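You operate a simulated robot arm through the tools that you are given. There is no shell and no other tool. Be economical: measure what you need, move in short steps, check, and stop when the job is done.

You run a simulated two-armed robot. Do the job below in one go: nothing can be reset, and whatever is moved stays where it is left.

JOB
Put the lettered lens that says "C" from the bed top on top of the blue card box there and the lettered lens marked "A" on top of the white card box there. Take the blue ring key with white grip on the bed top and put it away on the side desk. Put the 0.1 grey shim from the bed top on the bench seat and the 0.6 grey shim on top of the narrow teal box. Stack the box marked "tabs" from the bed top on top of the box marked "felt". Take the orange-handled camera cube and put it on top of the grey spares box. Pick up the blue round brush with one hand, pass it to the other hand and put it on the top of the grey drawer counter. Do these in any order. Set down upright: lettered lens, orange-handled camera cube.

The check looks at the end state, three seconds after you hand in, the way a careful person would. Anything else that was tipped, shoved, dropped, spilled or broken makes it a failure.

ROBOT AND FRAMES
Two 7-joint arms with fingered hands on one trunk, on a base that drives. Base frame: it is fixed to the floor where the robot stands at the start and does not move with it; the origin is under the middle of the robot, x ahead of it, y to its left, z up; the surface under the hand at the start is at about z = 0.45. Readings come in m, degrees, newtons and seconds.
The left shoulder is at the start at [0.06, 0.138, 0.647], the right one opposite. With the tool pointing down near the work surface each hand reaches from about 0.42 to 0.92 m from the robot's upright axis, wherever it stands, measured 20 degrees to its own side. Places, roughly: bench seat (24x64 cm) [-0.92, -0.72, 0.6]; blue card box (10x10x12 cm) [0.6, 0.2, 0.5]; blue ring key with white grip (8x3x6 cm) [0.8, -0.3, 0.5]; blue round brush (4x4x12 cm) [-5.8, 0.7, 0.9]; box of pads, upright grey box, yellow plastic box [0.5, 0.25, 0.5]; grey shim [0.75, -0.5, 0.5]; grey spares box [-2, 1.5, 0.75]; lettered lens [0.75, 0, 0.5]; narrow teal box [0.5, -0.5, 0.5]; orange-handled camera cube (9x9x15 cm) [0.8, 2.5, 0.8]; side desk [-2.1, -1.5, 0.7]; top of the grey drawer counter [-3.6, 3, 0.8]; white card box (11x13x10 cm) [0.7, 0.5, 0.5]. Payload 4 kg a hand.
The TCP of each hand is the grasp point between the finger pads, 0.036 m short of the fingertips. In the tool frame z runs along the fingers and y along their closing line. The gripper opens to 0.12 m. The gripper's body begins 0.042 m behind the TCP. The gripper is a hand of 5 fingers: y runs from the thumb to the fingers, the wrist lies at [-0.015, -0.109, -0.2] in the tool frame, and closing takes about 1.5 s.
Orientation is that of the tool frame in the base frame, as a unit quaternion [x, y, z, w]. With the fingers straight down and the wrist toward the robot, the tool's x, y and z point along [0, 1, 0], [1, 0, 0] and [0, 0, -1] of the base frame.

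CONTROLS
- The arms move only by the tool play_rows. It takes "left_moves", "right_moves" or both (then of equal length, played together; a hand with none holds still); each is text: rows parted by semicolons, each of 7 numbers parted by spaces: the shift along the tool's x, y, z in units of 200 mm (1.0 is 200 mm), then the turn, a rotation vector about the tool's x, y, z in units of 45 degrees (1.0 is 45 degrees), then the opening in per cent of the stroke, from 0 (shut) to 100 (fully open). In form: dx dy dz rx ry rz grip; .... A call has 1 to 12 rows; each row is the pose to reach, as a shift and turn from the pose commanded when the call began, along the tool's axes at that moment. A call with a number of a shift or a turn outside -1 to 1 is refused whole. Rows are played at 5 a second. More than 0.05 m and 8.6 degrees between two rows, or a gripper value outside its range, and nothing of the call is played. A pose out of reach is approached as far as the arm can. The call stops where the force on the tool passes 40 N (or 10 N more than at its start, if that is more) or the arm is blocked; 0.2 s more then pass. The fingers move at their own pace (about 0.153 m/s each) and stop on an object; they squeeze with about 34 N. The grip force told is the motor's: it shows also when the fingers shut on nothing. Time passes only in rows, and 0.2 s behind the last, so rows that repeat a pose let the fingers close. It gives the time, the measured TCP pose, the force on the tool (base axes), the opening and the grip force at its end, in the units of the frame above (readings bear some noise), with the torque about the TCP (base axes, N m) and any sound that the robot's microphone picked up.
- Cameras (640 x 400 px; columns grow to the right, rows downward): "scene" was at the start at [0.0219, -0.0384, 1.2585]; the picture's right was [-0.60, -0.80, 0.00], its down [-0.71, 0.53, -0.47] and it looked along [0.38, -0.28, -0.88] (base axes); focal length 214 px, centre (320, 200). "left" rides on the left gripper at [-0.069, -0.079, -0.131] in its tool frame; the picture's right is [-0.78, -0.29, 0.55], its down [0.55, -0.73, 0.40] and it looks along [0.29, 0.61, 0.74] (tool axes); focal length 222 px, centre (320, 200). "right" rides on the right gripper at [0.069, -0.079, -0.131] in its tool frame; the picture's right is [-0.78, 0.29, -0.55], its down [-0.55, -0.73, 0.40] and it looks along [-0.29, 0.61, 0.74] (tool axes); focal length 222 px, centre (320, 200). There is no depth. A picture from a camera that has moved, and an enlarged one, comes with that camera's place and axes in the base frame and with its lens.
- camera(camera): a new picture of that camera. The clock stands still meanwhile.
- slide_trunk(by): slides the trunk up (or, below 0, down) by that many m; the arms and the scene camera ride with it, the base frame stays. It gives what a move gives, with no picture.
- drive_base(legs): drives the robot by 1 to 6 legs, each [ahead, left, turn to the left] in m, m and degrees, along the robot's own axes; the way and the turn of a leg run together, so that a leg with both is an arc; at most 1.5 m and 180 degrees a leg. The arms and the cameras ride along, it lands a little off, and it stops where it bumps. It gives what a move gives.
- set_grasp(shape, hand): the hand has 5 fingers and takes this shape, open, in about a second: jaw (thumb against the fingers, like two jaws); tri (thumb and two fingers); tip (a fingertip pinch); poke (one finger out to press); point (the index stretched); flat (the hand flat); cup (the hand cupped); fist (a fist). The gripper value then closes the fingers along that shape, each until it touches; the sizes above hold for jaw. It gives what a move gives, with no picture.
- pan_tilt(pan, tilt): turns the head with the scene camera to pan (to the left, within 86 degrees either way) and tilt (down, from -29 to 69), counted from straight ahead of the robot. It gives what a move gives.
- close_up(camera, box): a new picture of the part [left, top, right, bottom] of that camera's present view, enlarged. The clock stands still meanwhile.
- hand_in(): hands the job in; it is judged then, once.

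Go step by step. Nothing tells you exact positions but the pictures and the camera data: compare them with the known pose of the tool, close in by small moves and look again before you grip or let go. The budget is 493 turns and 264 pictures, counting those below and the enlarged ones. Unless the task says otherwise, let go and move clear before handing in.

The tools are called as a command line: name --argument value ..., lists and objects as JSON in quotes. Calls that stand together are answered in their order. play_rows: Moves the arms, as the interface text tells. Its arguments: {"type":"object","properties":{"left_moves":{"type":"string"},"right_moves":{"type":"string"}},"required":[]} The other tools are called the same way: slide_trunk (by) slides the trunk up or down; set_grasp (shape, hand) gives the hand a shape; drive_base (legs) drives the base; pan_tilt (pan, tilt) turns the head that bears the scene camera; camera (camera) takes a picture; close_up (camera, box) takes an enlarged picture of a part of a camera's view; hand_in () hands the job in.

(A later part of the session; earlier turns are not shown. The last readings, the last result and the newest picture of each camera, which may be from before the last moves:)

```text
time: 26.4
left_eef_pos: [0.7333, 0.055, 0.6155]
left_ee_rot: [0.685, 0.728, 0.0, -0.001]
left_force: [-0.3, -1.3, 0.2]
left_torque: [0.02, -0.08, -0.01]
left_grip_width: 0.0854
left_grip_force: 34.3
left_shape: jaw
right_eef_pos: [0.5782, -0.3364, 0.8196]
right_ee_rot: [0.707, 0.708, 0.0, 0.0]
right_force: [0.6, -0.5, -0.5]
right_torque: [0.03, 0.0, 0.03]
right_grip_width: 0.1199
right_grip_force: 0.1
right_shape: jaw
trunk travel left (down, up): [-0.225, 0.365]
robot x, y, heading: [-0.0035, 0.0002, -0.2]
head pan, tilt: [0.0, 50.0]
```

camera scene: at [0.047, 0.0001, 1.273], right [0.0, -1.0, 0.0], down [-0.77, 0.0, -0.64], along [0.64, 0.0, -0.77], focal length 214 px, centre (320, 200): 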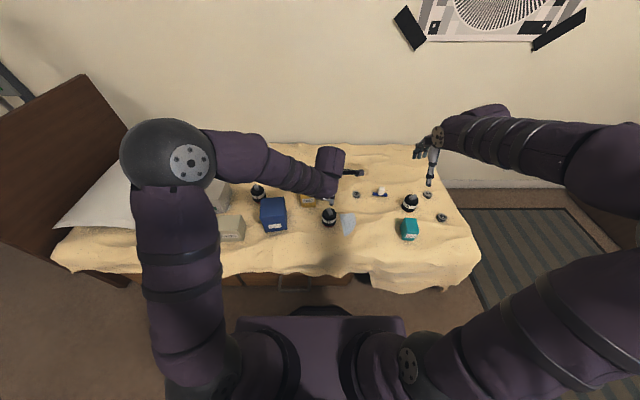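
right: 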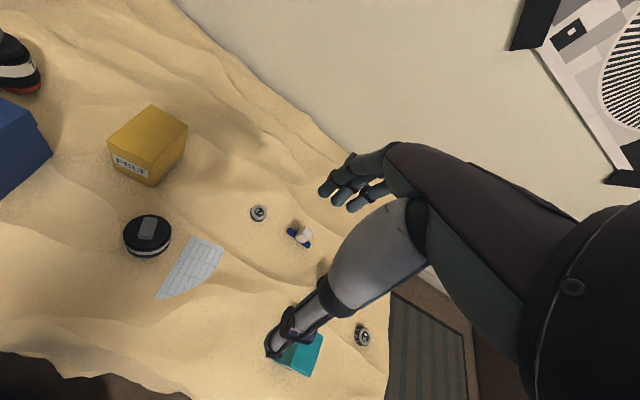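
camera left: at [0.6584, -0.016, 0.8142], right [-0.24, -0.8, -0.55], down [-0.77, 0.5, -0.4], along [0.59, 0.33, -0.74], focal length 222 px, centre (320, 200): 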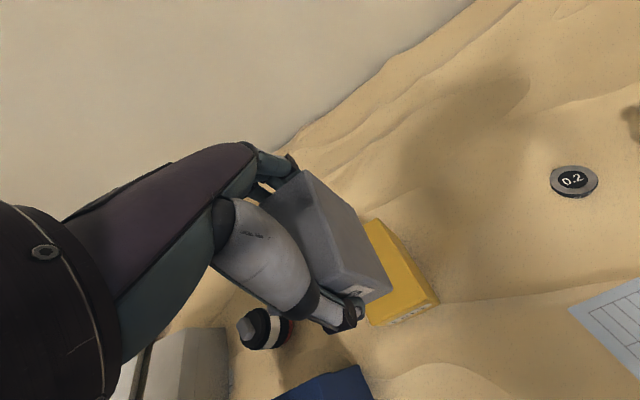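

play_rows --left_moves "0 0 0.007 0 0 0 40; 0 0 0.014 0 0 0 40; 0 0 0.014 0 0 0 40"

close_up --camera "left" --box '[280, 170, 440, 330]'

```text
time: 27.2
left_eef_pos: [0.7332, 0.0552, 0.6142]
left_ee_rot: [0.685, 0.729, 0.0, 0.001]
left_force: [-3.1, 0.3, 12.5]
left_torque: [0.22, -0.5, 0.08]
left_grip_width: 0.0848
left_grip_force: 33.5
left_shape: jaw
right_eef_pos: [0.5768, -0.3349, 0.8203]
right_ee_rot: [0.707, 0.707, 0.0, 0.0]
right_force: [0.1, 0.2, 0.5]
right_torque: [0.01, 0.03, 0.01]
right_grip_width: 0.1196
right_grip_force: 0.0
right_shape: jaw
trunk travel left (down, up): [-0.225, 0.365]
robot x, y, heading: [-0.001, 0.0008, -0.0]
head pan, tilt: [0.0, 50.0]
```

```text
2.50 times, centred on (360, 250) of left
camera zoom: at [0.6587, -0.0182, 0.7449], right [-0.24, -0.8, -0.55], down [-0.77, 0.5, -0.4], along [0.6, 0.32, -0.73], focal length 555 px, centre (220, 75)
```

zoom: 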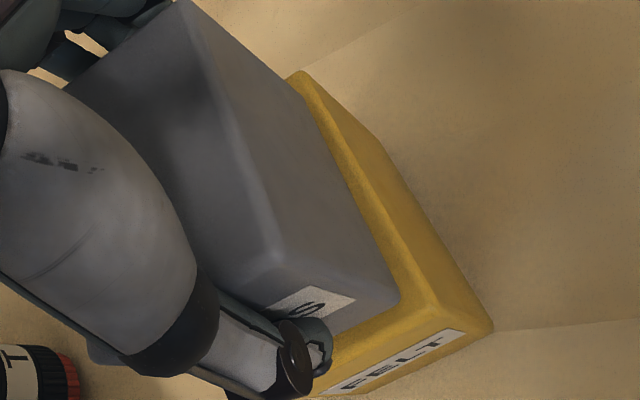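

Contact is made, but tabs sits about 5 mm to the +y side. I'll lift slightly, shift it over and lower again.

play_rows --left_moves "0 0 -0.04 0 0 0 40; -0.025 0 -0.04 0 0 0 40; -0.025 0 -0.02 0 0 0 40; -0.025 0 -0.01 0 0 0 40; -0.025 0 -0.005 0 0 0 40; -0.025 0 -0.005 0 0 0 40"

play_rows --left_moves "0 0 0 0 0 0 50; 0 0 0 0 0 0 65; 0 0 0 0 0 0 85; 0 0 0 0 0 0 100; 0 0 0 0 0 0 100"

play_rows --left_moves "0 0 -0.1 0 0 0 100; 0 0 -0.3 0 0 0 100; 0 0 -0.5 0 0 0 100; 0 0 -0.7 0 0 0 100; 0.2 -0.1 -0.8 0 0 0 100; 0.4 -0.2 -0.8 0 0 0 100; 0.6 -0.3 -0.8 0 0 0 100; 0.8 -0.4 -0.8 0 0 0 100"

camera --camera "scene"

close_up --camera "scene" --box '[260, 140, 360, 210]'

```text
time: 28.6
left_eef_pos: [0.734, 0.0494, 0.6148]
left_ee_rot: [0.685, 0.728, 0.001, 0.001]
left_force: [-3.3, -1.2, 10.6]
left_torque: [0.21, -0.37, 0.09]
left_grip_width: 0.0851
left_grip_force: 34.5
left_shape: jaw
right_eef_pos: [0.5761, -0.3371, 0.8197]
right_ee_rot: [0.707, 0.707, 0.0, 0.0]
right_force: [1.2, 0.4, -0.5]
right_torque: [0.0, 0.0, 0.0]
right_grip_width: 0.1198
right_grip_force: 0.0
right_shape: jaw
trunk travel left (down, up): [-0.225, 0.365]
robot x, y, heading: [0.0004, -0.0001, 0.1]
head pan, tilt: [0.0, 50.0]
```

```text
time: 29.8
left_eef_pos: [0.734, 0.0499, 0.611]
left_ee_rot: [0.684, 0.729, -0.001, -0.001]
left_force: [-0.4, -0.2, -0.4]
left_torque: [0.01, 0.02, 0.0]
left_grip_width: 0.12
left_grip_force: 0.0
left_shape: jaw
right_eef_pos: [0.5782, -0.3361, 0.8187]
right_ee_rot: [0.707, 0.707, 0.0, 0.0]
right_force: [0.7, 0.0, -0.3]
right_torque: [0.04, -0.01, 0.0]
right_grip_width: 0.1198
right_grip_force: 0.3
right_shape: jaw
trunk travel left (down, up): [-0.225, 0.365]
robot x, y, heading: [-0.0004, 0.0051, 0.1]
head pan, tilt: [0.0, 50.0]
```

```text
time: 31.6
left_eef_pos: [0.6428, 0.2044, 0.773]
left_ee_rot: [0.685, 0.728, 0.001, 0.0]
left_force: [-0.1, -0.2, -0.7]
left_torque: [0.0, -0.03, 0.01]
left_grip_width: 0.1198
left_grip_force: 0.0
left_shape: jaw
right_eef_pos: [0.5775, -0.3364, 0.8195]
right_ee_rot: [0.707, 0.707, 0.001, -0.001]
right_force: [0.3, 0.1, -0.3]
right_torque: [-0.01, -0.02, -0.02]
right_grip_width: 0.1196
right_grip_force: 0.1
right_shape: jaw
trunk travel left (down, up): [-0.225, 0.365]
robot x, y, heading: [0.0029, -0.001, -0.0]
head pan, tilt: [0.0, 50.0]
```

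```text
229 pictures are left
camera scene: at [0.047, 0.0002, 1.273], right [0.0, -1.0, 0.0], down [-0.77, 0.0, -0.64], along [0.64, 0.0, -0.77], focal length 214 px, centre (320, 200)
```

scene: 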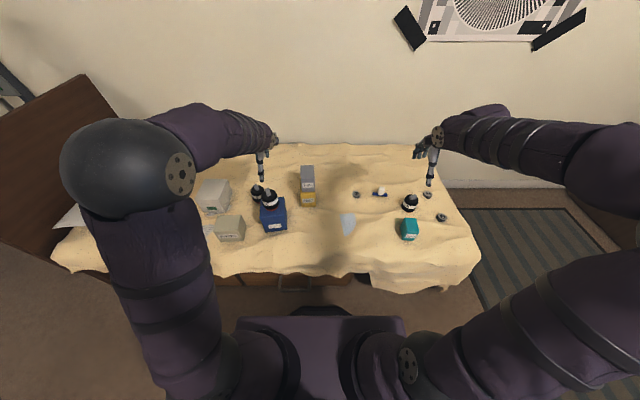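

```text
5.71 times, centred on (310, 175) of scene
camera zoom: at [0.047, 0.0002, 1.273], right [0.0, -1.0, 0.0], down [-0.77, 0.0, -0.64], along [0.64, 0.0, -0.77], focal length 1226 px, centre (377, 343)
```

zoom: 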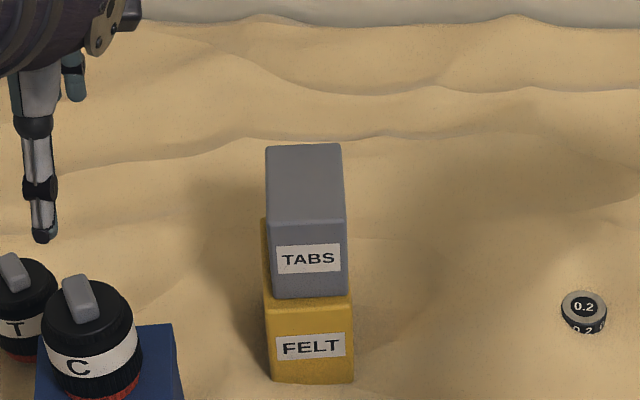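

The stack is good. Now the right hand moves over the 0.6 shim (about 0.62, -0.558) while the left hand backs off and straightens.

play_rows --right_moves "-0.16 0.03 0.14 0 0 0 100; -0.33 0.07 0.28 0 0 0 100; -0.5 0.1 0.42 0 0 0 100; -0.67 0.14 0.56 0 0 0 100; -0.83 0.18 0.7 0 0 0 100; -1 0.21 0.8 0 0 0 100; -1 0.21 0.9 0 0 0 100" --left_moves "0.1 0 -0.05 0 0 0 100; 0.2 0 -0.1 0 0 0.04 100; 0.3 0 -0.15 0 0 0.08 100; 0.4 0 -0.2 0 0 0.08 100; 0.5 0 -0.25 0 0 0.08 100; 0.6 0 -0.3 0 0 0.08 100; 0.6 0 -0.4 0 0 0.08 100"

play_rows --right_moves "-0.11 0 0.1 0 0 0 100; -0.11 0 0.15 0 0 0 100"

camera --camera "right"

close_up --camera "scene" --box '[370, 160, 490, 250]'

```text
time: 33.2
left_eef_pos: [0.6357, 0.3243, 0.8519]
left_ee_rot: [0.707, 0.707, 0.0, 0.0]
left_force: [0.2, -0.5, 0.1]
left_torque: [0.0, -0.02, 0.0]
left_grip_width: 0.1201
left_grip_force: 0.1
left_shape: jaw
right_eef_pos: [0.6207, -0.5372, 0.638]
right_ee_rot: [0.707, 0.707, 0.0, 0.0]
right_force: [-0.6, 0.5, -0.1]
right_torque: [-0.01, 0.01, -0.03]
right_grip_width: 0.1196
right_grip_force: 0.1
right_shape: jaw
trunk travel left (down, up): [-0.225, 0.365]
robot x, y, heading: [0.0001, -0.0036, -0.0]
head pan, tilt: [0.0, 50.0]
```

```text
time: 33.8
left_eef_pos: [0.6344, 0.3259, 0.8514]
left_ee_rot: [0.707, 0.707, 0.0, -0.001]
left_force: [-0.6, -0.1, 0.0]
left_torque: [0.01, 0.01, 0.01]
left_grip_width: 0.1196
left_grip_force: 0.1
left_shape: jaw
right_eef_pos: [0.6196, -0.5597, 0.6078]
right_ee_rot: [0.707, 0.707, 0.0, -0.001]
right_force: [0.0, -1.4, -0.2]
right_torque: [0.01, 0.0, -0.02]
right_grip_width: 0.1199
right_grip_force: 0.0
right_shape: jaw
trunk travel left (down, up): [-0.225, 0.365]
robot x, y, heading: [-0.0001, 0.0014, 0.0]
head pan, tilt: [0.0, 50.0]
```

```text
227 pictures are left
camera right: at [0.5403, -0.4912, 0.739], right [0.29, -0.79, 0.55], down [-0.74, -0.55, -0.4], along [0.61, -0.29, -0.74], focal length 222 px, centre (320, 200)
```

right: 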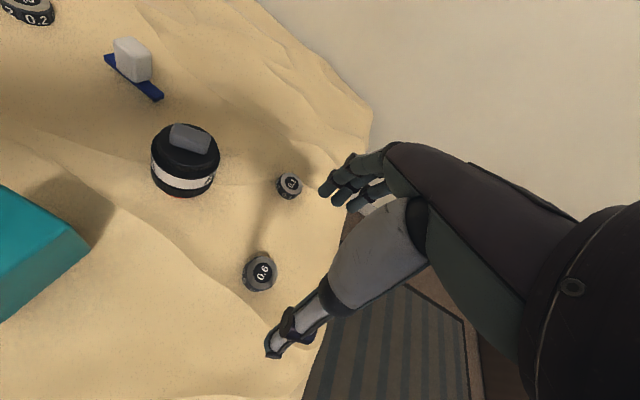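

```text
4.44 times, centred on (430, 205) of scene
camera zoom: at [0.0472, -0.0001, 1.273], right [0.0, -1.0, 0.0], down [-0.77, 0.0, -0.64], along [0.64, 0.0, -0.77], focal length 953 px, centre (-169, 178)
```

zoom: 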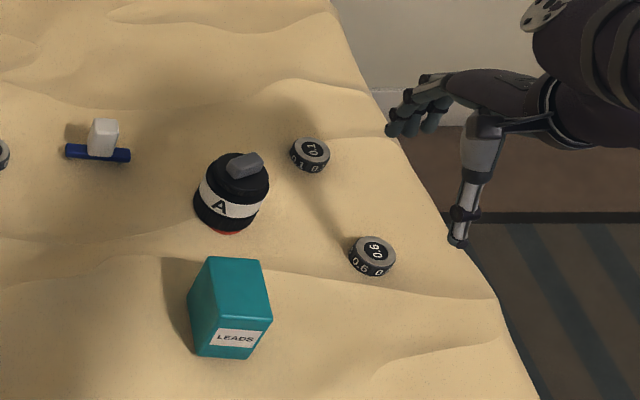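

Both views put the 0.6 shim at about (0.615, -0.556), top 0.478. I'll go down close, with the opening narrowed, and look.

play_rows --right_moves "0.01 -0.02 0.2 0 0 0 70; 0.02 -0.025 0.38 0 0 0 65; 0.02 -0.025 0.45 0 0 0 65; 0.02 -0.025 0.5 0 0 0 65"

close_up --camera "right" --box '[180, 140, 420, 340]'

close_up --camera "scene" --box '[400, 170, 480, 235]'

```text
time: 34.8
left_eef_pos: [0.635, 0.3246, 0.8525]
left_ee_rot: [0.707, 0.707, 0.0, 0.0]
left_force: [-0.4, 0.6, 0.2]
left_torque: [0.02, 0.01, -0.03]
left_grip_width: 0.1199
left_grip_force: 0.1
left_shape: jaw
right_eef_pos: [0.6144, -0.5552, 0.5086]
right_ee_rot: [0.708, 0.706, 0.0, 0.0]
right_force: [0.8, 0.9, 1.0]
right_torque: [-0.04, -0.01, -0.05]
right_grip_width: 0.0781
right_grip_force: 0.1
right_shape: jaw
trunk travel left (down, up): [-0.225, 0.365]
robot x, y, heading: [0.0001, -0.0023, 0.3]
head pan, tilt: [0.0, 50.0]
```

```text
2.00 times, centred on (300, 240) of right
camera zoom: at [0.5349, -0.4854, 0.6395], right [0.29, -0.78, 0.55], down [-0.74, -0.55, -0.4], along [0.61, -0.29, -0.74], focal length 444 px, centre (360, 120)
```

zoom: 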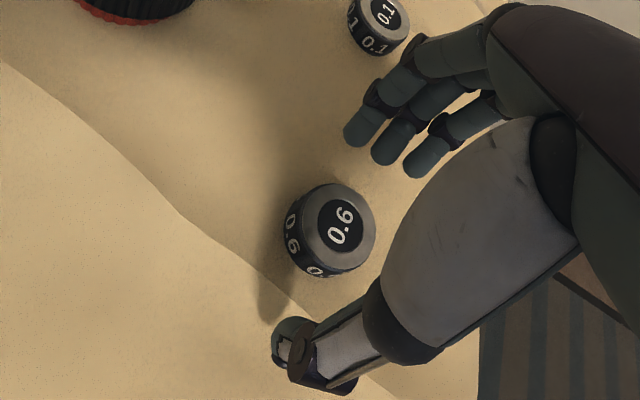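

```text
6.15 times, centred on (440, 202) of scene
camera zoom: at [0.0471, 0.0002, 1.273], right [0.0, -1.0, 0.0], down [-0.77, 0.0, -0.64], along [0.64, 0.0, -0.77], focal length 1320 px, centre (-418, 185)
```

zoom: 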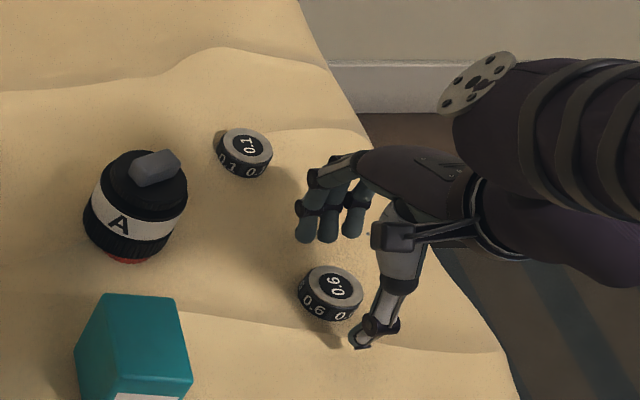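

The shim sits between thumb and fingers, about 4 mm off. I'll shift, lower about 1 cm watching the force, and close.

play_rows --right_moves "0.02 0 0 0 0 0 65; 0.02 0 0.02 0 0 0 65; 0.02 0 0.04 0 0 0 65; 0.02 0 0.05 0 0 0 65; 0.02 0 0.05 0 0 0 65"

close_up --camera "right" --box '[180, 140, 420, 340]'

```text
time: 36.0
left_eef_pos: [0.6356, 0.3253, 0.853]
left_ee_rot: [0.707, 0.707, 0.0, 0.0]
left_force: [0.1, 1.0, 0.6]
left_torque: [0.0, -0.01, -0.03]
left_grip_width: 0.1197
left_grip_force: 0.1
left_shape: jaw
right_eef_pos: [0.6148, -0.5512, 0.4997]
right_ee_rot: [0.707, 0.707, -0.001, 0.0]
right_force: [1.0, -1.4, -0.7]
right_torque: [0.01, 0.02, -0.04]
right_grip_width: 0.0783
right_grip_force: 0.1
right_shape: jaw
trunk travel left (down, up): [-0.225, 0.365]
robot x, y, heading: [0.0013, 0.0004, 0.1]
head pan, tilt: [0.0, 50.0]
```

```text
2.00 times, centred on (300, 240) of right
camera zoom: at [0.5351, -0.4821, 0.6304], right [0.29, -0.78, 0.55], down [-0.74, -0.55, -0.4], along [0.61, -0.29, -0.74], focal length 444 px, centre (360, 120)
```

zoom: 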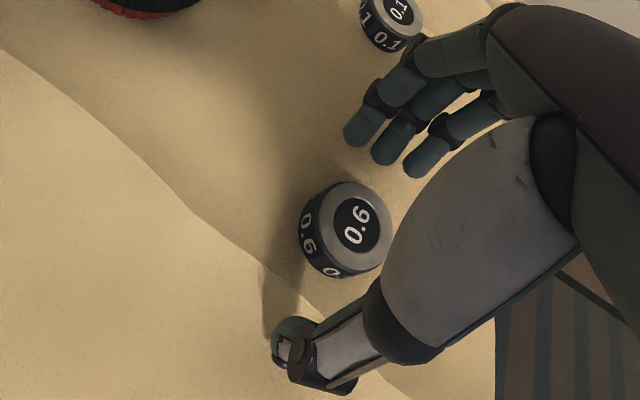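

play_rows --right_moves "0 0 0.01 0 0 0 50; 0 0 0.01 0 0 0 30; 0 0 0.01 0 0 0 15; 0 0 0.01 0 0 0 15; 0 0 0.01 0 0 0 15; 0 0 0.01 0 0 0 15"

play_rows --right_moves "0 0 -0.1 0 0 0 15; 0 0 -0.25 0 0 0 15; 0 0 -0.5 0 0 0 15; 0 0 -0.7 0 0 0 15"

close_up --camera "right" --box '[180, 140, 420, 340]'

close_up --camera "scene" --box '[370, 150, 490, 250]'

```text
time: 37.4
left_eef_pos: [0.636, 0.3249, 0.8523]
left_ee_rot: [0.708, 0.706, 0.0, 0.0]
left_force: [0.4, 0.1, 1.1]
left_torque: [-0.04, 0.0, 0.0]
left_grip_width: 0.1201
left_grip_force: 0.0
left_shape: jaw
right_eef_pos: [0.6135, -0.5494, 0.4972]
right_ee_rot: [0.707, 0.707, 0.0, 0.0]
right_force: [-0.2, 0.9, -0.6]
right_torque: [-0.02, 0.02, 0.02]
right_grip_width: 0.0276
right_grip_force: 34.5
right_shape: jaw
trunk travel left (down, up): [-0.225, 0.365]
robot x, y, heading: [-0.002, 0.0019, -0.1]
head pan, tilt: [0.0, 50.0]
```

```text
time: 38.4
left_eef_pos: [0.6345, 0.3253, 0.8527]
left_ee_rot: [0.707, 0.707, 0.0, 0.0]
left_force: [0.4, 0.7, -0.7]
left_torque: [0.04, 0.0, 0.01]
left_grip_width: 0.1198
left_grip_force: 0.1
left_shape: jaw
right_eef_pos: [0.6143, -0.5508, 0.6363]
right_ee_rot: [0.708, 0.707, 0.0, 0.0]
right_force: [0.2, 0.2, -0.5]
right_torque: [0.01, 0.0, 0.01]
right_grip_width: 0.0274
right_grip_force: 34.2
right_shape: jaw
trunk travel left (down, up): [-0.225, 0.365]
robot x, y, heading: [-0.0001, 0.0019, -0.2]
head pan, tilt: [0.0, 50.0]
```

```text
2.00 times, centred on (300, 240) of right
camera zoom: at [0.5355, -0.4825, 0.7669], right [0.29, -0.79, 0.55], down [-0.74, -0.55, -0.4], along [0.61, -0.29, -0.74], focal length 444 px, centre (360, 120)
```

zoom: 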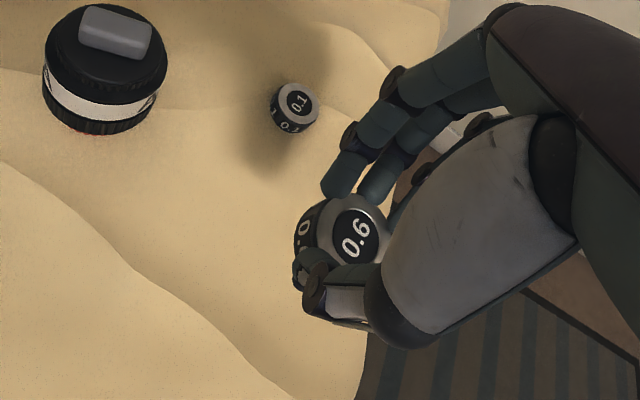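

```text
4.00 times, centred on (430, 200) of scene
camera zoom: at [0.047, 0.0002, 1.2729], right [0.0, -1.0, 0.0], down [-0.77, 0.0, -0.64], along [0.64, 0.0, -0.77], focal length 858 px, centre (-120, 200)
```

zoom: 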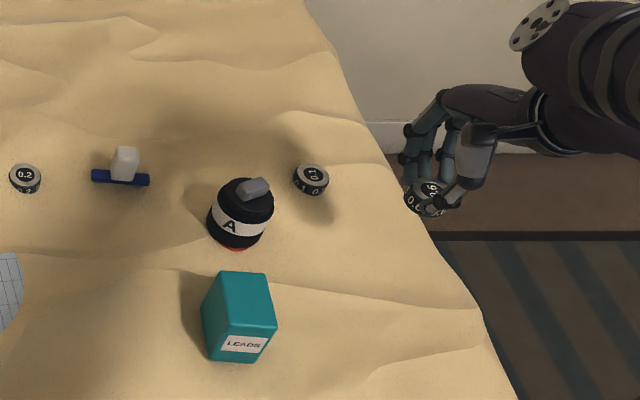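

The 0.6 shim is held. I'll zoom on the teal box for its exact top.

close_up --camera "scene" --box '[390, 208, 430, 248]'

```text
10.00 times, centred on (410, 228) of scene
camera zoom: at [0.047, 0.0002, 1.2729], right [0.0, -1.0, 0.0], down [-0.77, 0.0, -0.64], along [0.64, 0.0, -0.77], focal length 2145 px, centre (-580, -80)
```

zoom: 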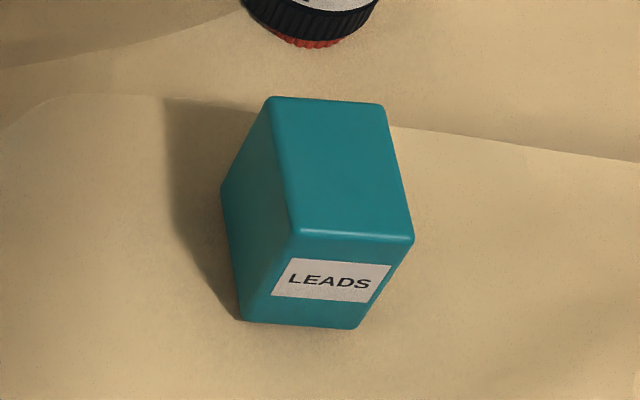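

The teal box top is about (0.539, -0.380), z about 0.528. I'll move the shim over it.

play_rows --right_moves "0.2 -0.08 0 0 0 0 15; 0.4 -0.16 0 0 0 0 15; 0.6 -0.25 0 0 0 0 15; 0.8 -0.33 0.04 0 0 0 15; 0.87 -0.366 0.1 0 0 0 15; 0.87 -0.366 0.2 0 0 0 15"

camera --camera "right"

close_up --camera "scene" --box '[370, 180, 450, 250]'

```text
time: 39.8
left_eef_pos: [0.6359, 0.3242, 0.8532]
left_ee_rot: [0.708, 0.707, 0.0, 0.0]
left_force: [-0.5, -1.1, 0.2]
left_torque: [-0.01, -0.02, -0.02]
left_grip_width: 0.1198
left_grip_force: 0.0
left_shape: jaw
right_eef_pos: [0.5428, -0.3762, 0.5985]
right_ee_rot: [0.707, 0.707, 0.001, 0.001]
right_force: [-0.2, 1.0, -1.5]
right_torque: [0.0, -0.01, 0.01]
right_grip_width: 0.0276
right_grip_force: 34.0
right_shape: jaw
trunk travel left (down, up): [-0.225, 0.365]
robot x, y, heading: [-0.0033, -0.0035, -0.0]
head pan, tilt: [0.0, 50.0]
```

```text
219 pictures are left
camera right: at [0.4632, -0.3079, 0.7286], right [0.29, -0.79, 0.55], down [-0.73, -0.55, -0.4], along [0.61, -0.29, -0.74], focal length 222 px, centre (320, 200)
```

right: 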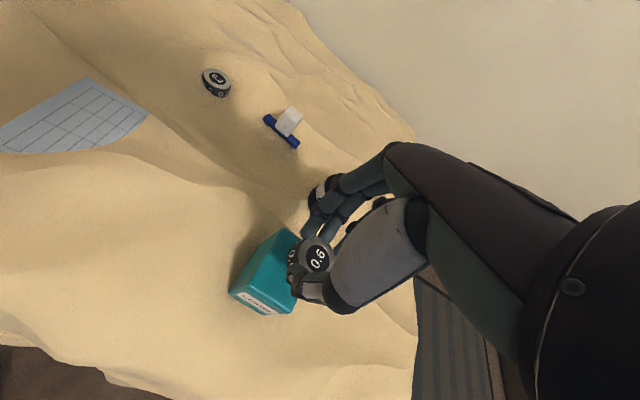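

```text
5.71 times, centred on (410, 215) of scene
camera zoom: at [0.047, 0.0002, 1.273], right [0.0, -1.0, 0.0], down [-0.77, 0.0, -0.64], along [0.64, 0.0, -0.77], focal length 1226 px, centre (-194, 114)
```

zoom: 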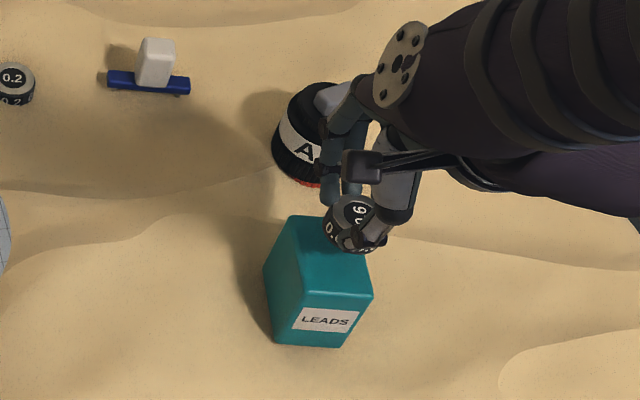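

The shim is over the teal top. I'll lower gently.

play_rows --right_moves "0 0 0.04 0 0 0 15; 0 0 0.08 0 0 0 15; 0 0 0.1 0 0 0 15; 0 0 0.1 0 0 0 15"

play_rows --right_moves "0 0 0.01 0 0 0 15; 0 0 0.02 0 0 0 15; 0 0 0.03 0 0 0 15; 0 0 0.03 0 0 0 15"

close_up --camera "right" --box '[200, 180, 400, 340]'

```text
time: 40.8
left_eef_pos: [0.6346, 0.3262, 0.8525]
left_ee_rot: [0.707, 0.707, 0.001, 0.0]
left_force: [-0.1, -0.1, 0.2]
left_torque: [-0.01, 0.01, -0.01]
left_grip_width: 0.1197
left_grip_force: 0.1
left_shape: jaw
right_eef_pos: [0.5423, -0.3769, 0.5787]
right_ee_rot: [0.707, 0.707, 0.001, 0.0]
right_force: [0.4, 0.9, -1.0]
right_torque: [0.02, 0.02, 0.03]
right_grip_width: 0.0271
right_grip_force: 33.7
right_shape: jaw
trunk travel left (down, up): [-0.225, 0.365]
robot x, y, heading: [0.0, -0.0027, 0.1]
head pan, tilt: [0.0, 50.0]
```

```text
time: 41.8
left_eef_pos: [0.6365, 0.3257, 0.8515]
left_ee_rot: [0.707, 0.707, 0.0, -0.001]
left_force: [-0.2, -0.4, 0.1]
left_torque: [-0.02, 0.02, -0.03]
left_grip_width: 0.12
left_grip_force: 0.0
left_shape: jaw
right_eef_pos: [0.5427, -0.3759, 0.5724]
right_ee_rot: [0.707, 0.707, 0.0, 0.001]
right_force: [0.8, -0.7, 2.3]
right_torque: [-0.1, -0.05, -0.02]
right_grip_width: 0.0268
right_grip_force: 33.8
right_shape: jaw
trunk travel left (down, up): [-0.225, 0.365]
robot x, y, heading: [-0.0033, 0.0006, -0.1]
head pan, tilt: [0.0, 50.0]
```

```text
2.50 times, centred on (300, 260) of right
camera zoom: at [0.4628, -0.3076, 0.7028], right [0.29, -0.78, 0.55], down [-0.73, -0.55, -0.4], along [0.61, -0.29, -0.74], focal length 555 px, centre (370, 50)
```

zoom: 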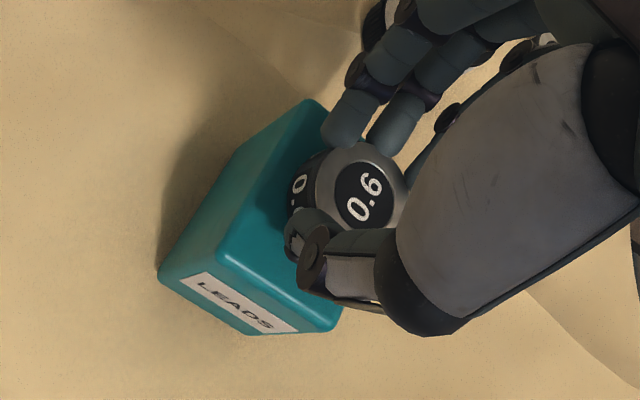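

The shim is centred and touching. I'll release and lift.

play_rows --right_moves "0 0 0.005 0 0 0 15; 0 0 0.005 0 0 0 30; 0 0 0.005 0 0 0 50; 0 0 0.005 0 0 0 60; 0 0 0.005 0 0 0 60"

play_rows --right_moves "0 0 -0.1 0 0 0 60; 0 0 -0.3 0 0 0 60; 0 0 -0.5 0 0 0 80; 0 0 -0.7 0 0 0 100"

close_up --camera "scene" --box '[370, 160, 470, 250]'

camera --camera "right"

```text
time: 43.0
left_eef_pos: [0.6359, 0.3265, 0.8528]
left_ee_rot: [0.707, 0.707, 0.0, 0.0]
left_force: [0.4, -0.7, -0.2]
left_torque: [0.0, -0.02, -0.03]
left_grip_width: 0.12
left_grip_force: 0.1
left_shape: jaw
right_eef_pos: [0.5425, -0.3763, 0.5713]
right_ee_rot: [0.706, 0.708, 0.001, 0.0]
right_force: [0.0, 0.1, -0.4]
right_torque: [-0.02, -0.03, 0.01]
right_grip_width: 0.0716
right_grip_force: 0.2
right_shape: jaw
trunk travel left (down, up): [-0.225, 0.365]
robot x, y, heading: [0.0013, -0.0001, -0.2]
head pan, tilt: [0.0, 50.0]
```

```text
time: 44.0
left_eef_pos: [0.6356, 0.3256, 0.8517]
left_ee_rot: [0.708, 0.707, -0.001, 0.0]
left_force: [-0.4, 0.2, -0.2]
left_torque: [-0.03, 0.03, 0.02]
left_grip_width: 0.1198
left_grip_force: 0.1
left_shape: jaw
right_eef_pos: [0.542, -0.3754, 0.7091]
right_ee_rot: [0.706, 0.708, -0.001, 0.0]
right_force: [-0.1, 0.7, 0.7]
right_torque: [0.01, 0.0, -0.02]
right_grip_width: 0.1196
right_grip_force: 0.0
right_shape: jaw
trunk travel left (down, up): [-0.225, 0.365]
robot x, y, heading: [0.0023, 0.0006, -0.2]
head pan, tilt: [0.0, 50.0]
```

```text
4.44 times, centred on (420, 205) of scene
camera zoom: at [0.0471, 0.0002, 1.2729], right [0.0, -1.0, 0.0], down [-0.77, 0.0, -0.64], along [0.64, 0.0, -0.77], focal length 953 px, centre (-124, 178)
```

zoom: 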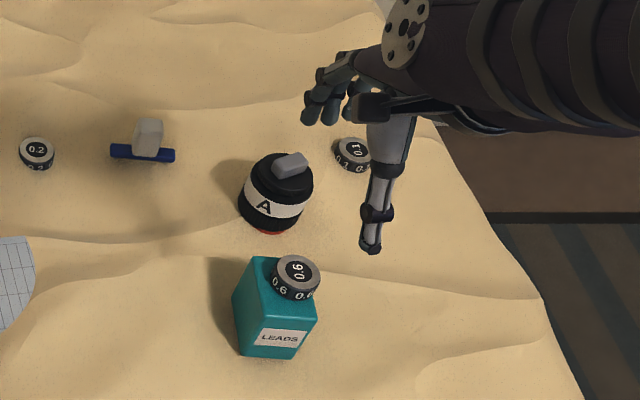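

```text
215 pictures are left
camera right: at [0.4622, -0.3069, 0.8399], right [0.29, -0.79, 0.55], down [-0.74, -0.55, -0.4], along [0.61, -0.29, -0.74], focal length 222 px, centre (320, 200)
```

right: 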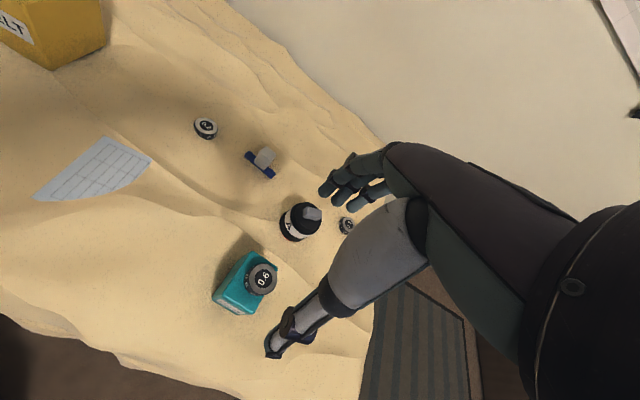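

close_up --camera "scene" --box '[390, 205, 430, 245]'

close_up --camera "right" --box '[200, 230, 290, 320]'

```text
10.00 times, centred on (410, 225) of scene
camera zoom: at [0.0471, 0.0002, 1.2729], right [0.0, -1.0, 0.0], down [-0.77, 0.0, -0.64], along [0.64, 0.0, -0.77], focal length 2145 px, centre (-580, -50)
```

zoom: 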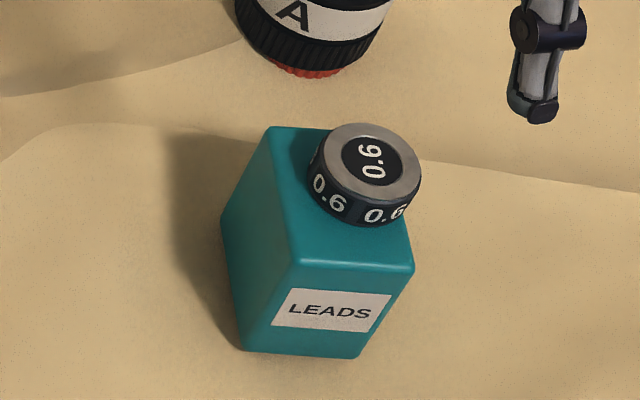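

```text
4.44 times, centred on (245, 275) of right
camera zoom: at [0.4622, -0.3069, 0.8399], right [0.29, -0.79, 0.55], down [-0.74, -0.55, -0.4], along [0.61, -0.29, -0.74], focal length 987 px, centre (653, -133)
```

zoom: 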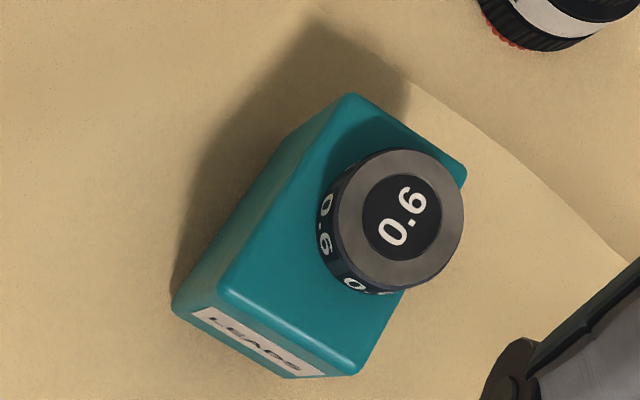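

The shim rests on the teal box with its weight well inside. Next is lens A: I'll move the right hand above it at about (0.675, -0.425).

play_rows --right_moves "-0.06 0.2 0 0 0 0 100; -0.12 0.4 0 0 0 0 100; -0.2 0.55 0 0 0 0 100; -0.25 0.665 0.05 0 0 0 100"

camera --camera "right"

close_up --camera "scene" --box '[370, 160, 470, 250]'

```text
time: 45.0
left_eef_pos: [0.6347, 0.3254, 0.8525]
left_ee_rot: [0.707, 0.708, 0.0, 0.0]
left_force: [-0.6, 0.2, 0.1]
left_torque: [-0.01, 0.01, 0.0]
left_grip_width: 0.1199
left_grip_force: 0.1
left_shape: jaw
right_eef_pos: [0.6764, -0.4261, 0.7011]
right_ee_rot: [0.708, 0.707, 0.0, 0.0]
right_force: [0.4, -0.7, 1.0]
right_torque: [-0.01, -0.01, 0.01]
right_grip_width: 0.1198
right_grip_force: 0.1
right_shape: jaw
trunk travel left (down, up): [-0.225, 0.365]
robot x, y, heading: [0.0032, -0.004, -0.2]
head pan, tilt: [0.0, 50.0]
```

```text
212 pictures are left
camera right: at [0.5959, -0.3576, 0.8322], right [0.29, -0.78, 0.55], down [-0.73, -0.55, -0.4], along [0.61, -0.29, -0.74], focal length 222 px, centre (320, 200)
```

right: 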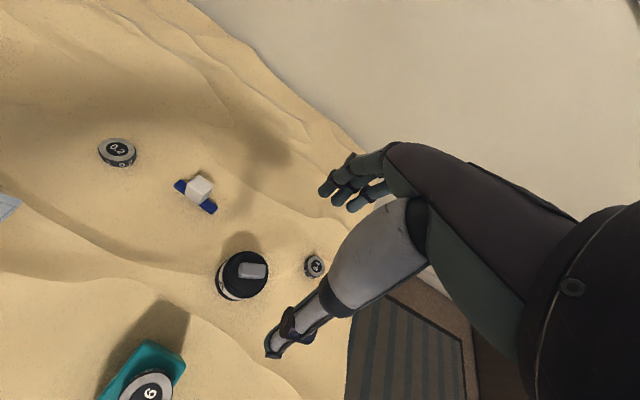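

```text
4.44 times, centred on (420, 205) of scene
camera zoom: at [0.0471, 0.0001, 1.273], right [0.0, -1.0, 0.0], down [-0.77, 0.0, -0.64], along [0.64, 0.0, -0.77], focal length 953 px, centre (-124, 178)
```

zoom: 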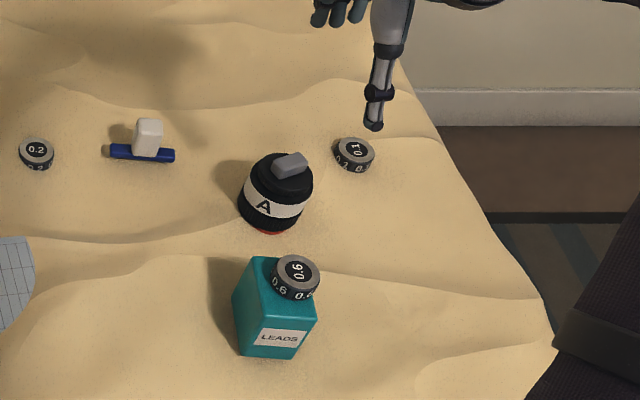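

Lens A's cap is at about (0.673, -0.416, 0.53). I'll go down over it.

play_rows --right_moves "0.05 -0.015 0.2 0 0 0 100; 0.05 -0.015 0.4 0 0 0 100; 0.05 -0.015 0.6 0 0 0 100; 0.05 -0.015 0.8 0 0 0 100; 0.05 -0.015 0.93 0 0 0 100"

camera --camera "right"

close_up --camera "scene" --box '[370, 160, 470, 250]'

```text
time: 46.2
left_eef_pos: [0.6355, 0.3255, 0.8531]
left_ee_rot: [0.707, 0.707, 0.0, 0.0]
left_force: [0.0, -0.5, 0.2]
left_torque: [0.03, -0.04, -0.02]
left_grip_width: 0.12
left_grip_force: 0.1
left_shape: jaw
right_eef_pos: [0.6743, -0.4163, 0.5134]
right_ee_rot: [0.707, 0.707, 0.0, 0.0]
right_force: [-0.1, -0.1, -0.3]
right_torque: [0.02, -0.01, -0.01]
right_grip_width: 0.1199
right_grip_force: 0.0
right_shape: jaw
trunk travel left (down, up): [-0.225, 0.365]
robot x, y, heading: [0.0008, 0.003, 0.1]
head pan, tilt: [0.0, 50.0]
```

```text
210 pictures are left
camera right: at [0.5942, -0.3487, 0.6437], right [0.29, -0.78, 0.55], down [-0.73, -0.55, -0.4], along [0.61, -0.29, -0.74], focal length 222 px, centre (320, 200)
```

right: 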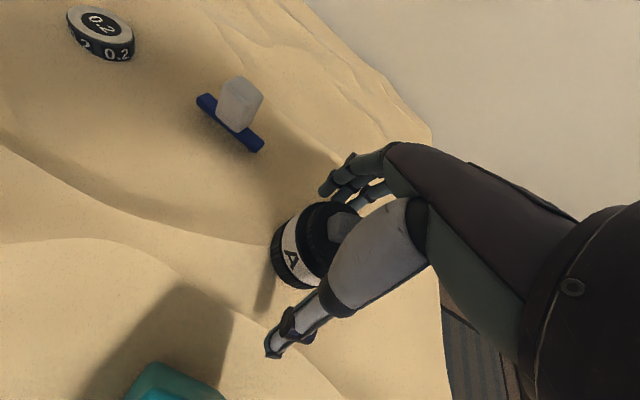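

```text
4.44 times, centred on (420, 205) of scene
camera zoom: at [0.0472, 0.0001, 1.273], right [0.0, -1.0, 0.0], down [-0.77, 0.0, -0.64], along [0.64, 0.0, -0.77], focal length 953 px, centre (-124, 178)
```

zoom: 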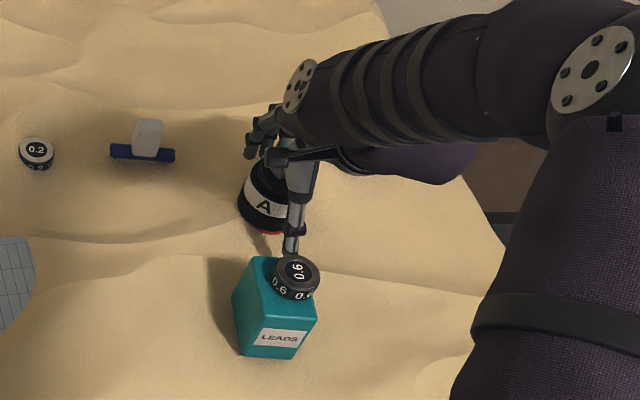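

play_rows --right_moves "0.02 0 0 0 0 0 100; 0.02 0 0 0 0 0 75; 0.02 0 0 0 0 0 55; 0.02 0 0 0 0 0 40; 0.02 0 0 0 0 0 20; 0.02 0 0 0 0 0 10; 0.02 0 0 0 0 0 10; 0.02 0 0 0 0 0 10"

play_rows --right_moves "0 0 -0.1 0 0 0 10; 0 0 -0.3 0 0 0 10; 0 0 -0.5 0 0 0 10; 0 0 -0.7 0 0 0 10; 0 0 -0.95 0 0 0 10"

camera --camera "right"

camera --camera "scene"

```text
time: 48.0
left_eef_pos: [0.6357, 0.3254, 0.8526]
left_ee_rot: [0.707, 0.707, 0.0, 0.0]
left_force: [-0.2, 0.0, -0.2]
left_torque: [0.03, 0.01, -0.05]
left_grip_width: 0.1195
left_grip_force: 0.2
left_shape: jaw
right_eef_pos: [0.6719, -0.4134, 0.5129]
right_ee_rot: [0.707, 0.707, 0.0, 0.0]
right_force: [-0.1, 1.1, 0.2]
right_torque: [0.1, 0.07, 0.01]
right_grip_width: 0.0581
right_grip_force: 34.1
right_shape: jaw
trunk travel left (down, up): [-0.225, 0.365]
robot x, y, heading: [-0.0, -0.0027, -0.3]
head pan, tilt: [0.0, 50.0]
```

```text
time: 49.2
left_eef_pos: [0.6365, 0.3259, 0.8521]
left_ee_rot: [0.707, 0.707, 0.0, 0.0]
left_force: [-0.4, 0.0, -0.3]
left_torque: [0.03, 0.01, -0.04]
left_grip_width: 0.1196
left_grip_force: 0.1
left_shape: jaw
right_eef_pos: [0.6705, -0.412, 0.7041]
right_ee_rot: [0.707, 0.707, -0.001, 0.0]
right_force: [0.9, 0.2, -5.8]
right_torque: [0.02, 0.0, 0.03]
right_grip_width: 0.0579
right_grip_force: 33.8
right_shape: jaw
trunk travel left (down, up): [-0.225, 0.365]
robot x, y, heading: [-0.002, -0.0021, 0.2]
head pan, tilt: [0.0, 50.0]
```

```text
208 pictures are left
camera right: at [0.5929, -0.3433, 0.8347], right [0.29, -0.79, 0.55], down [-0.74, -0.55, -0.4], along [0.61, -0.29, -0.74], focal length 222 px, centre (320, 200)
```

right: 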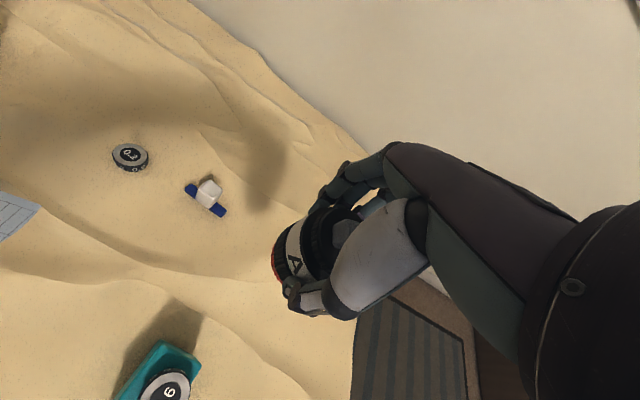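

```text
207 pictures are left
camera scene: at [0.0474, 0.0, 1.2729], right [0.0, -1.0, 0.0], down [-0.77, 0.0, -0.64], along [0.64, 0.0, -0.77], focal length 214 px, centre (320, 200)
```

scene: 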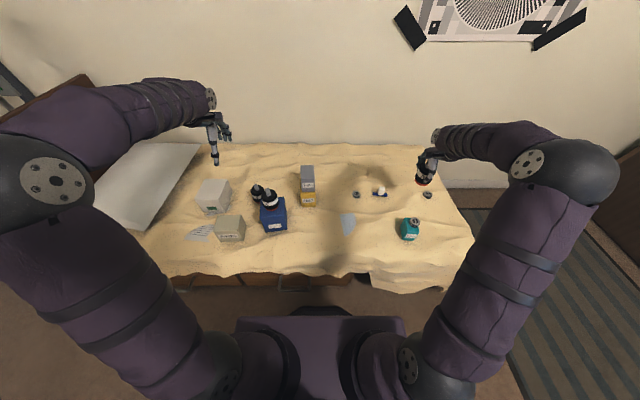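

A is held. I'll raise it and tuck the left hand before shifting the base left along the bed.

play_rows --right_moves "0.05 -0.1 -0.2 0 0 0 10; 0.1 -0.2 -0.4 0 0 0 10; 0.15 -0.3 -0.6 0 0 0 10; 0.2 -0.4 -0.75 0 0 0 10; 0.3 -0.4 -0.8 0 0 0 10" --left_moves "-0.1 -0.15 0 0 0 0 100; -0.2 -0.3 -0.1 0 0 0 100; -0.3 -0.45 -0.15 0 0 0 100; -0.4 -0.6 -0.2 0 0 0 100; -0.5 -0.7 -0.2 0 0 0 100"

drive_base --legs '[[0, 0.3, 0]]'

camera --camera "scene"

```text
time: 50.4
left_eef_pos: [0.4941, 0.225, 0.8924]
left_ee_rot: [0.707, 0.707, 0.0, 0.0]
left_force: [0.0, 1.1, 0.0]
left_torque: [-0.01, -0.01, 0.01]
left_grip_width: 0.1199
left_grip_force: 0.0
left_shape: jaw
right_eef_pos: [0.5921, -0.3536, 0.8677]
right_ee_rot: [0.708, 0.707, 0.0, -0.001]
right_force: [0.2, 0.3, -5.3]
right_torque: [0.05, -0.01, 0.02]
right_grip_width: 0.0581
right_grip_force: 33.7
right_shape: jaw
trunk travel left (down, up): [-0.225, 0.365]
robot x, y, heading: [0.0025, 0.0046, 0.2]
head pan, tilt: [0.0, 50.0]
```

```text
time: 52.5
left_eef_pos: [0.4938, 0.5279, 0.8924]
left_ee_rot: [0.707, 0.708, 0.001, -0.001]
left_force: [0.3, -0.5, -0.6]
left_torque: [0.01, -0.01, 0.02]
left_grip_width: 0.12
left_grip_force: 0.1
left_shape: jaw
right_eef_pos: [0.5918, -0.0508, 0.8668]
right_ee_rot: [0.707, 0.707, 0.0, 0.0]
right_force: [-0.2, -0.2, -5.7]
right_torque: [0.03, 0.01, -0.01]
right_grip_width: 0.0581
right_grip_force: 33.8
right_shape: jaw
trunk travel left (down, up): [-0.225, 0.365]
robot x, y, heading: [0.0022, 0.3015, 0.3]
head pan, tilt: [0.0, 50.0]
```

```text
206 pictures are left
camera scene: at [0.0472, 0.3028, 1.2729], right [0.0, -1.0, 0.0], down [-0.77, 0.0, -0.64], along [0.64, 0.0, -0.77], focal length 214 px, centre (320, 200)
```

scene: 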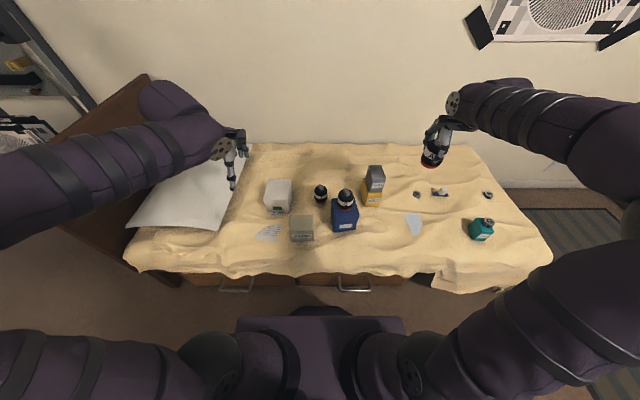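

The base moved cleanly. I'll bring A across toward the white box while the left hand moves aside.

play_rows --right_moves "0.2 0.1 0 0 0 0 10; 0.4 0.2 0 0 0 0 10; 0.6 0.3 0 0 0 0 10; 0.8 0.4 0 0 0 0 10; 1 0.5 0 0 0 0 10" --left_moves "0.15 -0.05 -0.1 0 0 0 100; 0.3 -0.1 -0.2 0 0 0 100; 0.45 -0.15 -0.3 0 0 0 100; 0.6 -0.2 -0.4 0 0 0 100; 0.7 -0.2 -0.5 0 0 0 100"

play_rows --right_moves "0.2 0.02 0 0 0 0 10; 0.4 0.04 0 0 0 0 10; 0.6 0.06 0 0 0 0 10; 0.8 0.1 0 0 0 0 10; 1 0.12 0 0 0 0 10"

play_rows --right_moves "0.2 0 0.1 0 0 0 10; 0.4 0 0.2 0 0 0 10; 0.6 0 0.35 0 0 0 10; 0.74 0 0.5 0 0 0 10; 0.74 0 0.7 0 0 0 10"

camera --camera "right"

camera --camera "scene"

```text
time: 53.7
left_eef_pos: [0.4522, 0.6702, 0.9912]
left_ee_rot: [0.707, 0.707, 0.0, -0.001]
left_force: [-0.2, 0.2, -0.4]
left_torque: [-0.02, -0.03, 0.02]
left_grip_width: 0.1197
left_grip_force: 0.0
left_shape: jaw
right_eef_pos: [0.6925, 0.1483, 0.8698]
right_ee_rot: [0.707, 0.707, -0.001, 0.0]
right_force: [-0.2, 0.0, -5.7]
right_torque: [0.01, 0.03, -0.01]
right_grip_width: 0.0579
right_grip_force: 34.3
right_shape: jaw
trunk travel left (down, up): [-0.225, 0.365]
robot x, y, heading: [0.0001, 0.3007, 0.1]
head pan, tilt: [0.0, 50.0]
```

```text
time: 54.9
left_eef_pos: [0.4522, 0.6699, 0.9917]
left_ee_rot: [0.707, 0.708, 0.0, 0.0]
left_force: [-0.1, 0.2, -0.9]
left_torque: [0.0, 0.03, -0.02]
left_grip_width: 0.1197
left_grip_force: 0.1
left_shape: jaw
right_eef_pos: [0.7157, 0.3513, 0.8662]
right_ee_rot: [0.708, 0.707, 0.001, -0.001]
right_force: [0.3, -0.4, -5.9]
right_torque: [0.08, 0.02, -0.03]
right_grip_width: 0.058
right_grip_force: 34.2
right_shape: jaw
trunk travel left (down, up): [-0.225, 0.365]
robot x, y, heading: [0.002, 0.3038, -0.0]
head pan, tilt: [0.0, 50.0]
```

```text
time: 56.1
left_eef_pos: [0.4517, 0.6691, 0.9915]
left_ee_rot: [0.708, 0.707, 0.0, 0.0]
left_force: [-0.7, 1.0, 0.2]
left_torque: [0.01, 0.0, 0.0]
left_grip_width: 0.1197
left_grip_force: 0.1
left_shape: jaw
right_eef_pos: [0.7172, 0.4983, 0.726]
right_ee_rot: [0.707, 0.707, 0.001, 0.0]
right_force: [-0.6, 0.2, -5.2]
right_torque: [0.09, 0.01, -0.02]
right_grip_width: 0.0579
right_grip_force: 34.1
right_shape: jaw
trunk travel left (down, up): [-0.225, 0.365]
robot x, y, heading: [-0.0001, 0.3051, 0.0]
head pan, tilt: [0.0, 50.0]
```

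```text
205 pictures are left
camera right: at [0.6371, 0.5668, 0.856], right [0.29, -0.78, 0.55], down [-0.73, -0.55, -0.4], along [0.61, -0.29, -0.74], focal length 222 px, centre (320, 200)
```

right: 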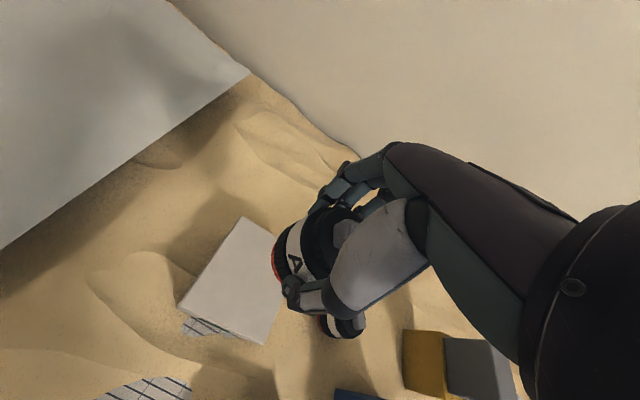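

```text
204 pictures are left
camera scene: at [0.0475, 0.3033, 1.273], right [0.0, -1.0, 0.0], down [-0.77, 0.0, -0.64], along [0.64, 0.0, -0.77], focal length 214 px, centre (320, 200)
```

scene: 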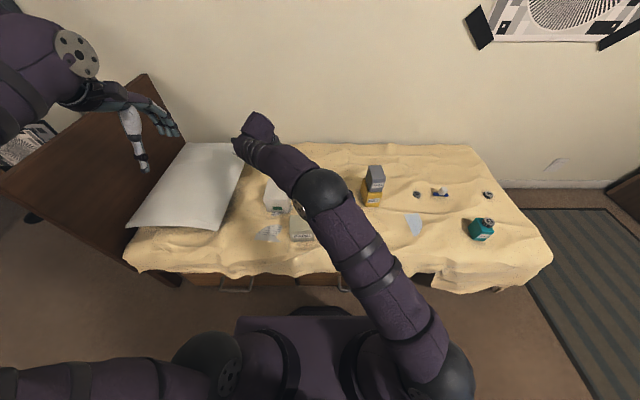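

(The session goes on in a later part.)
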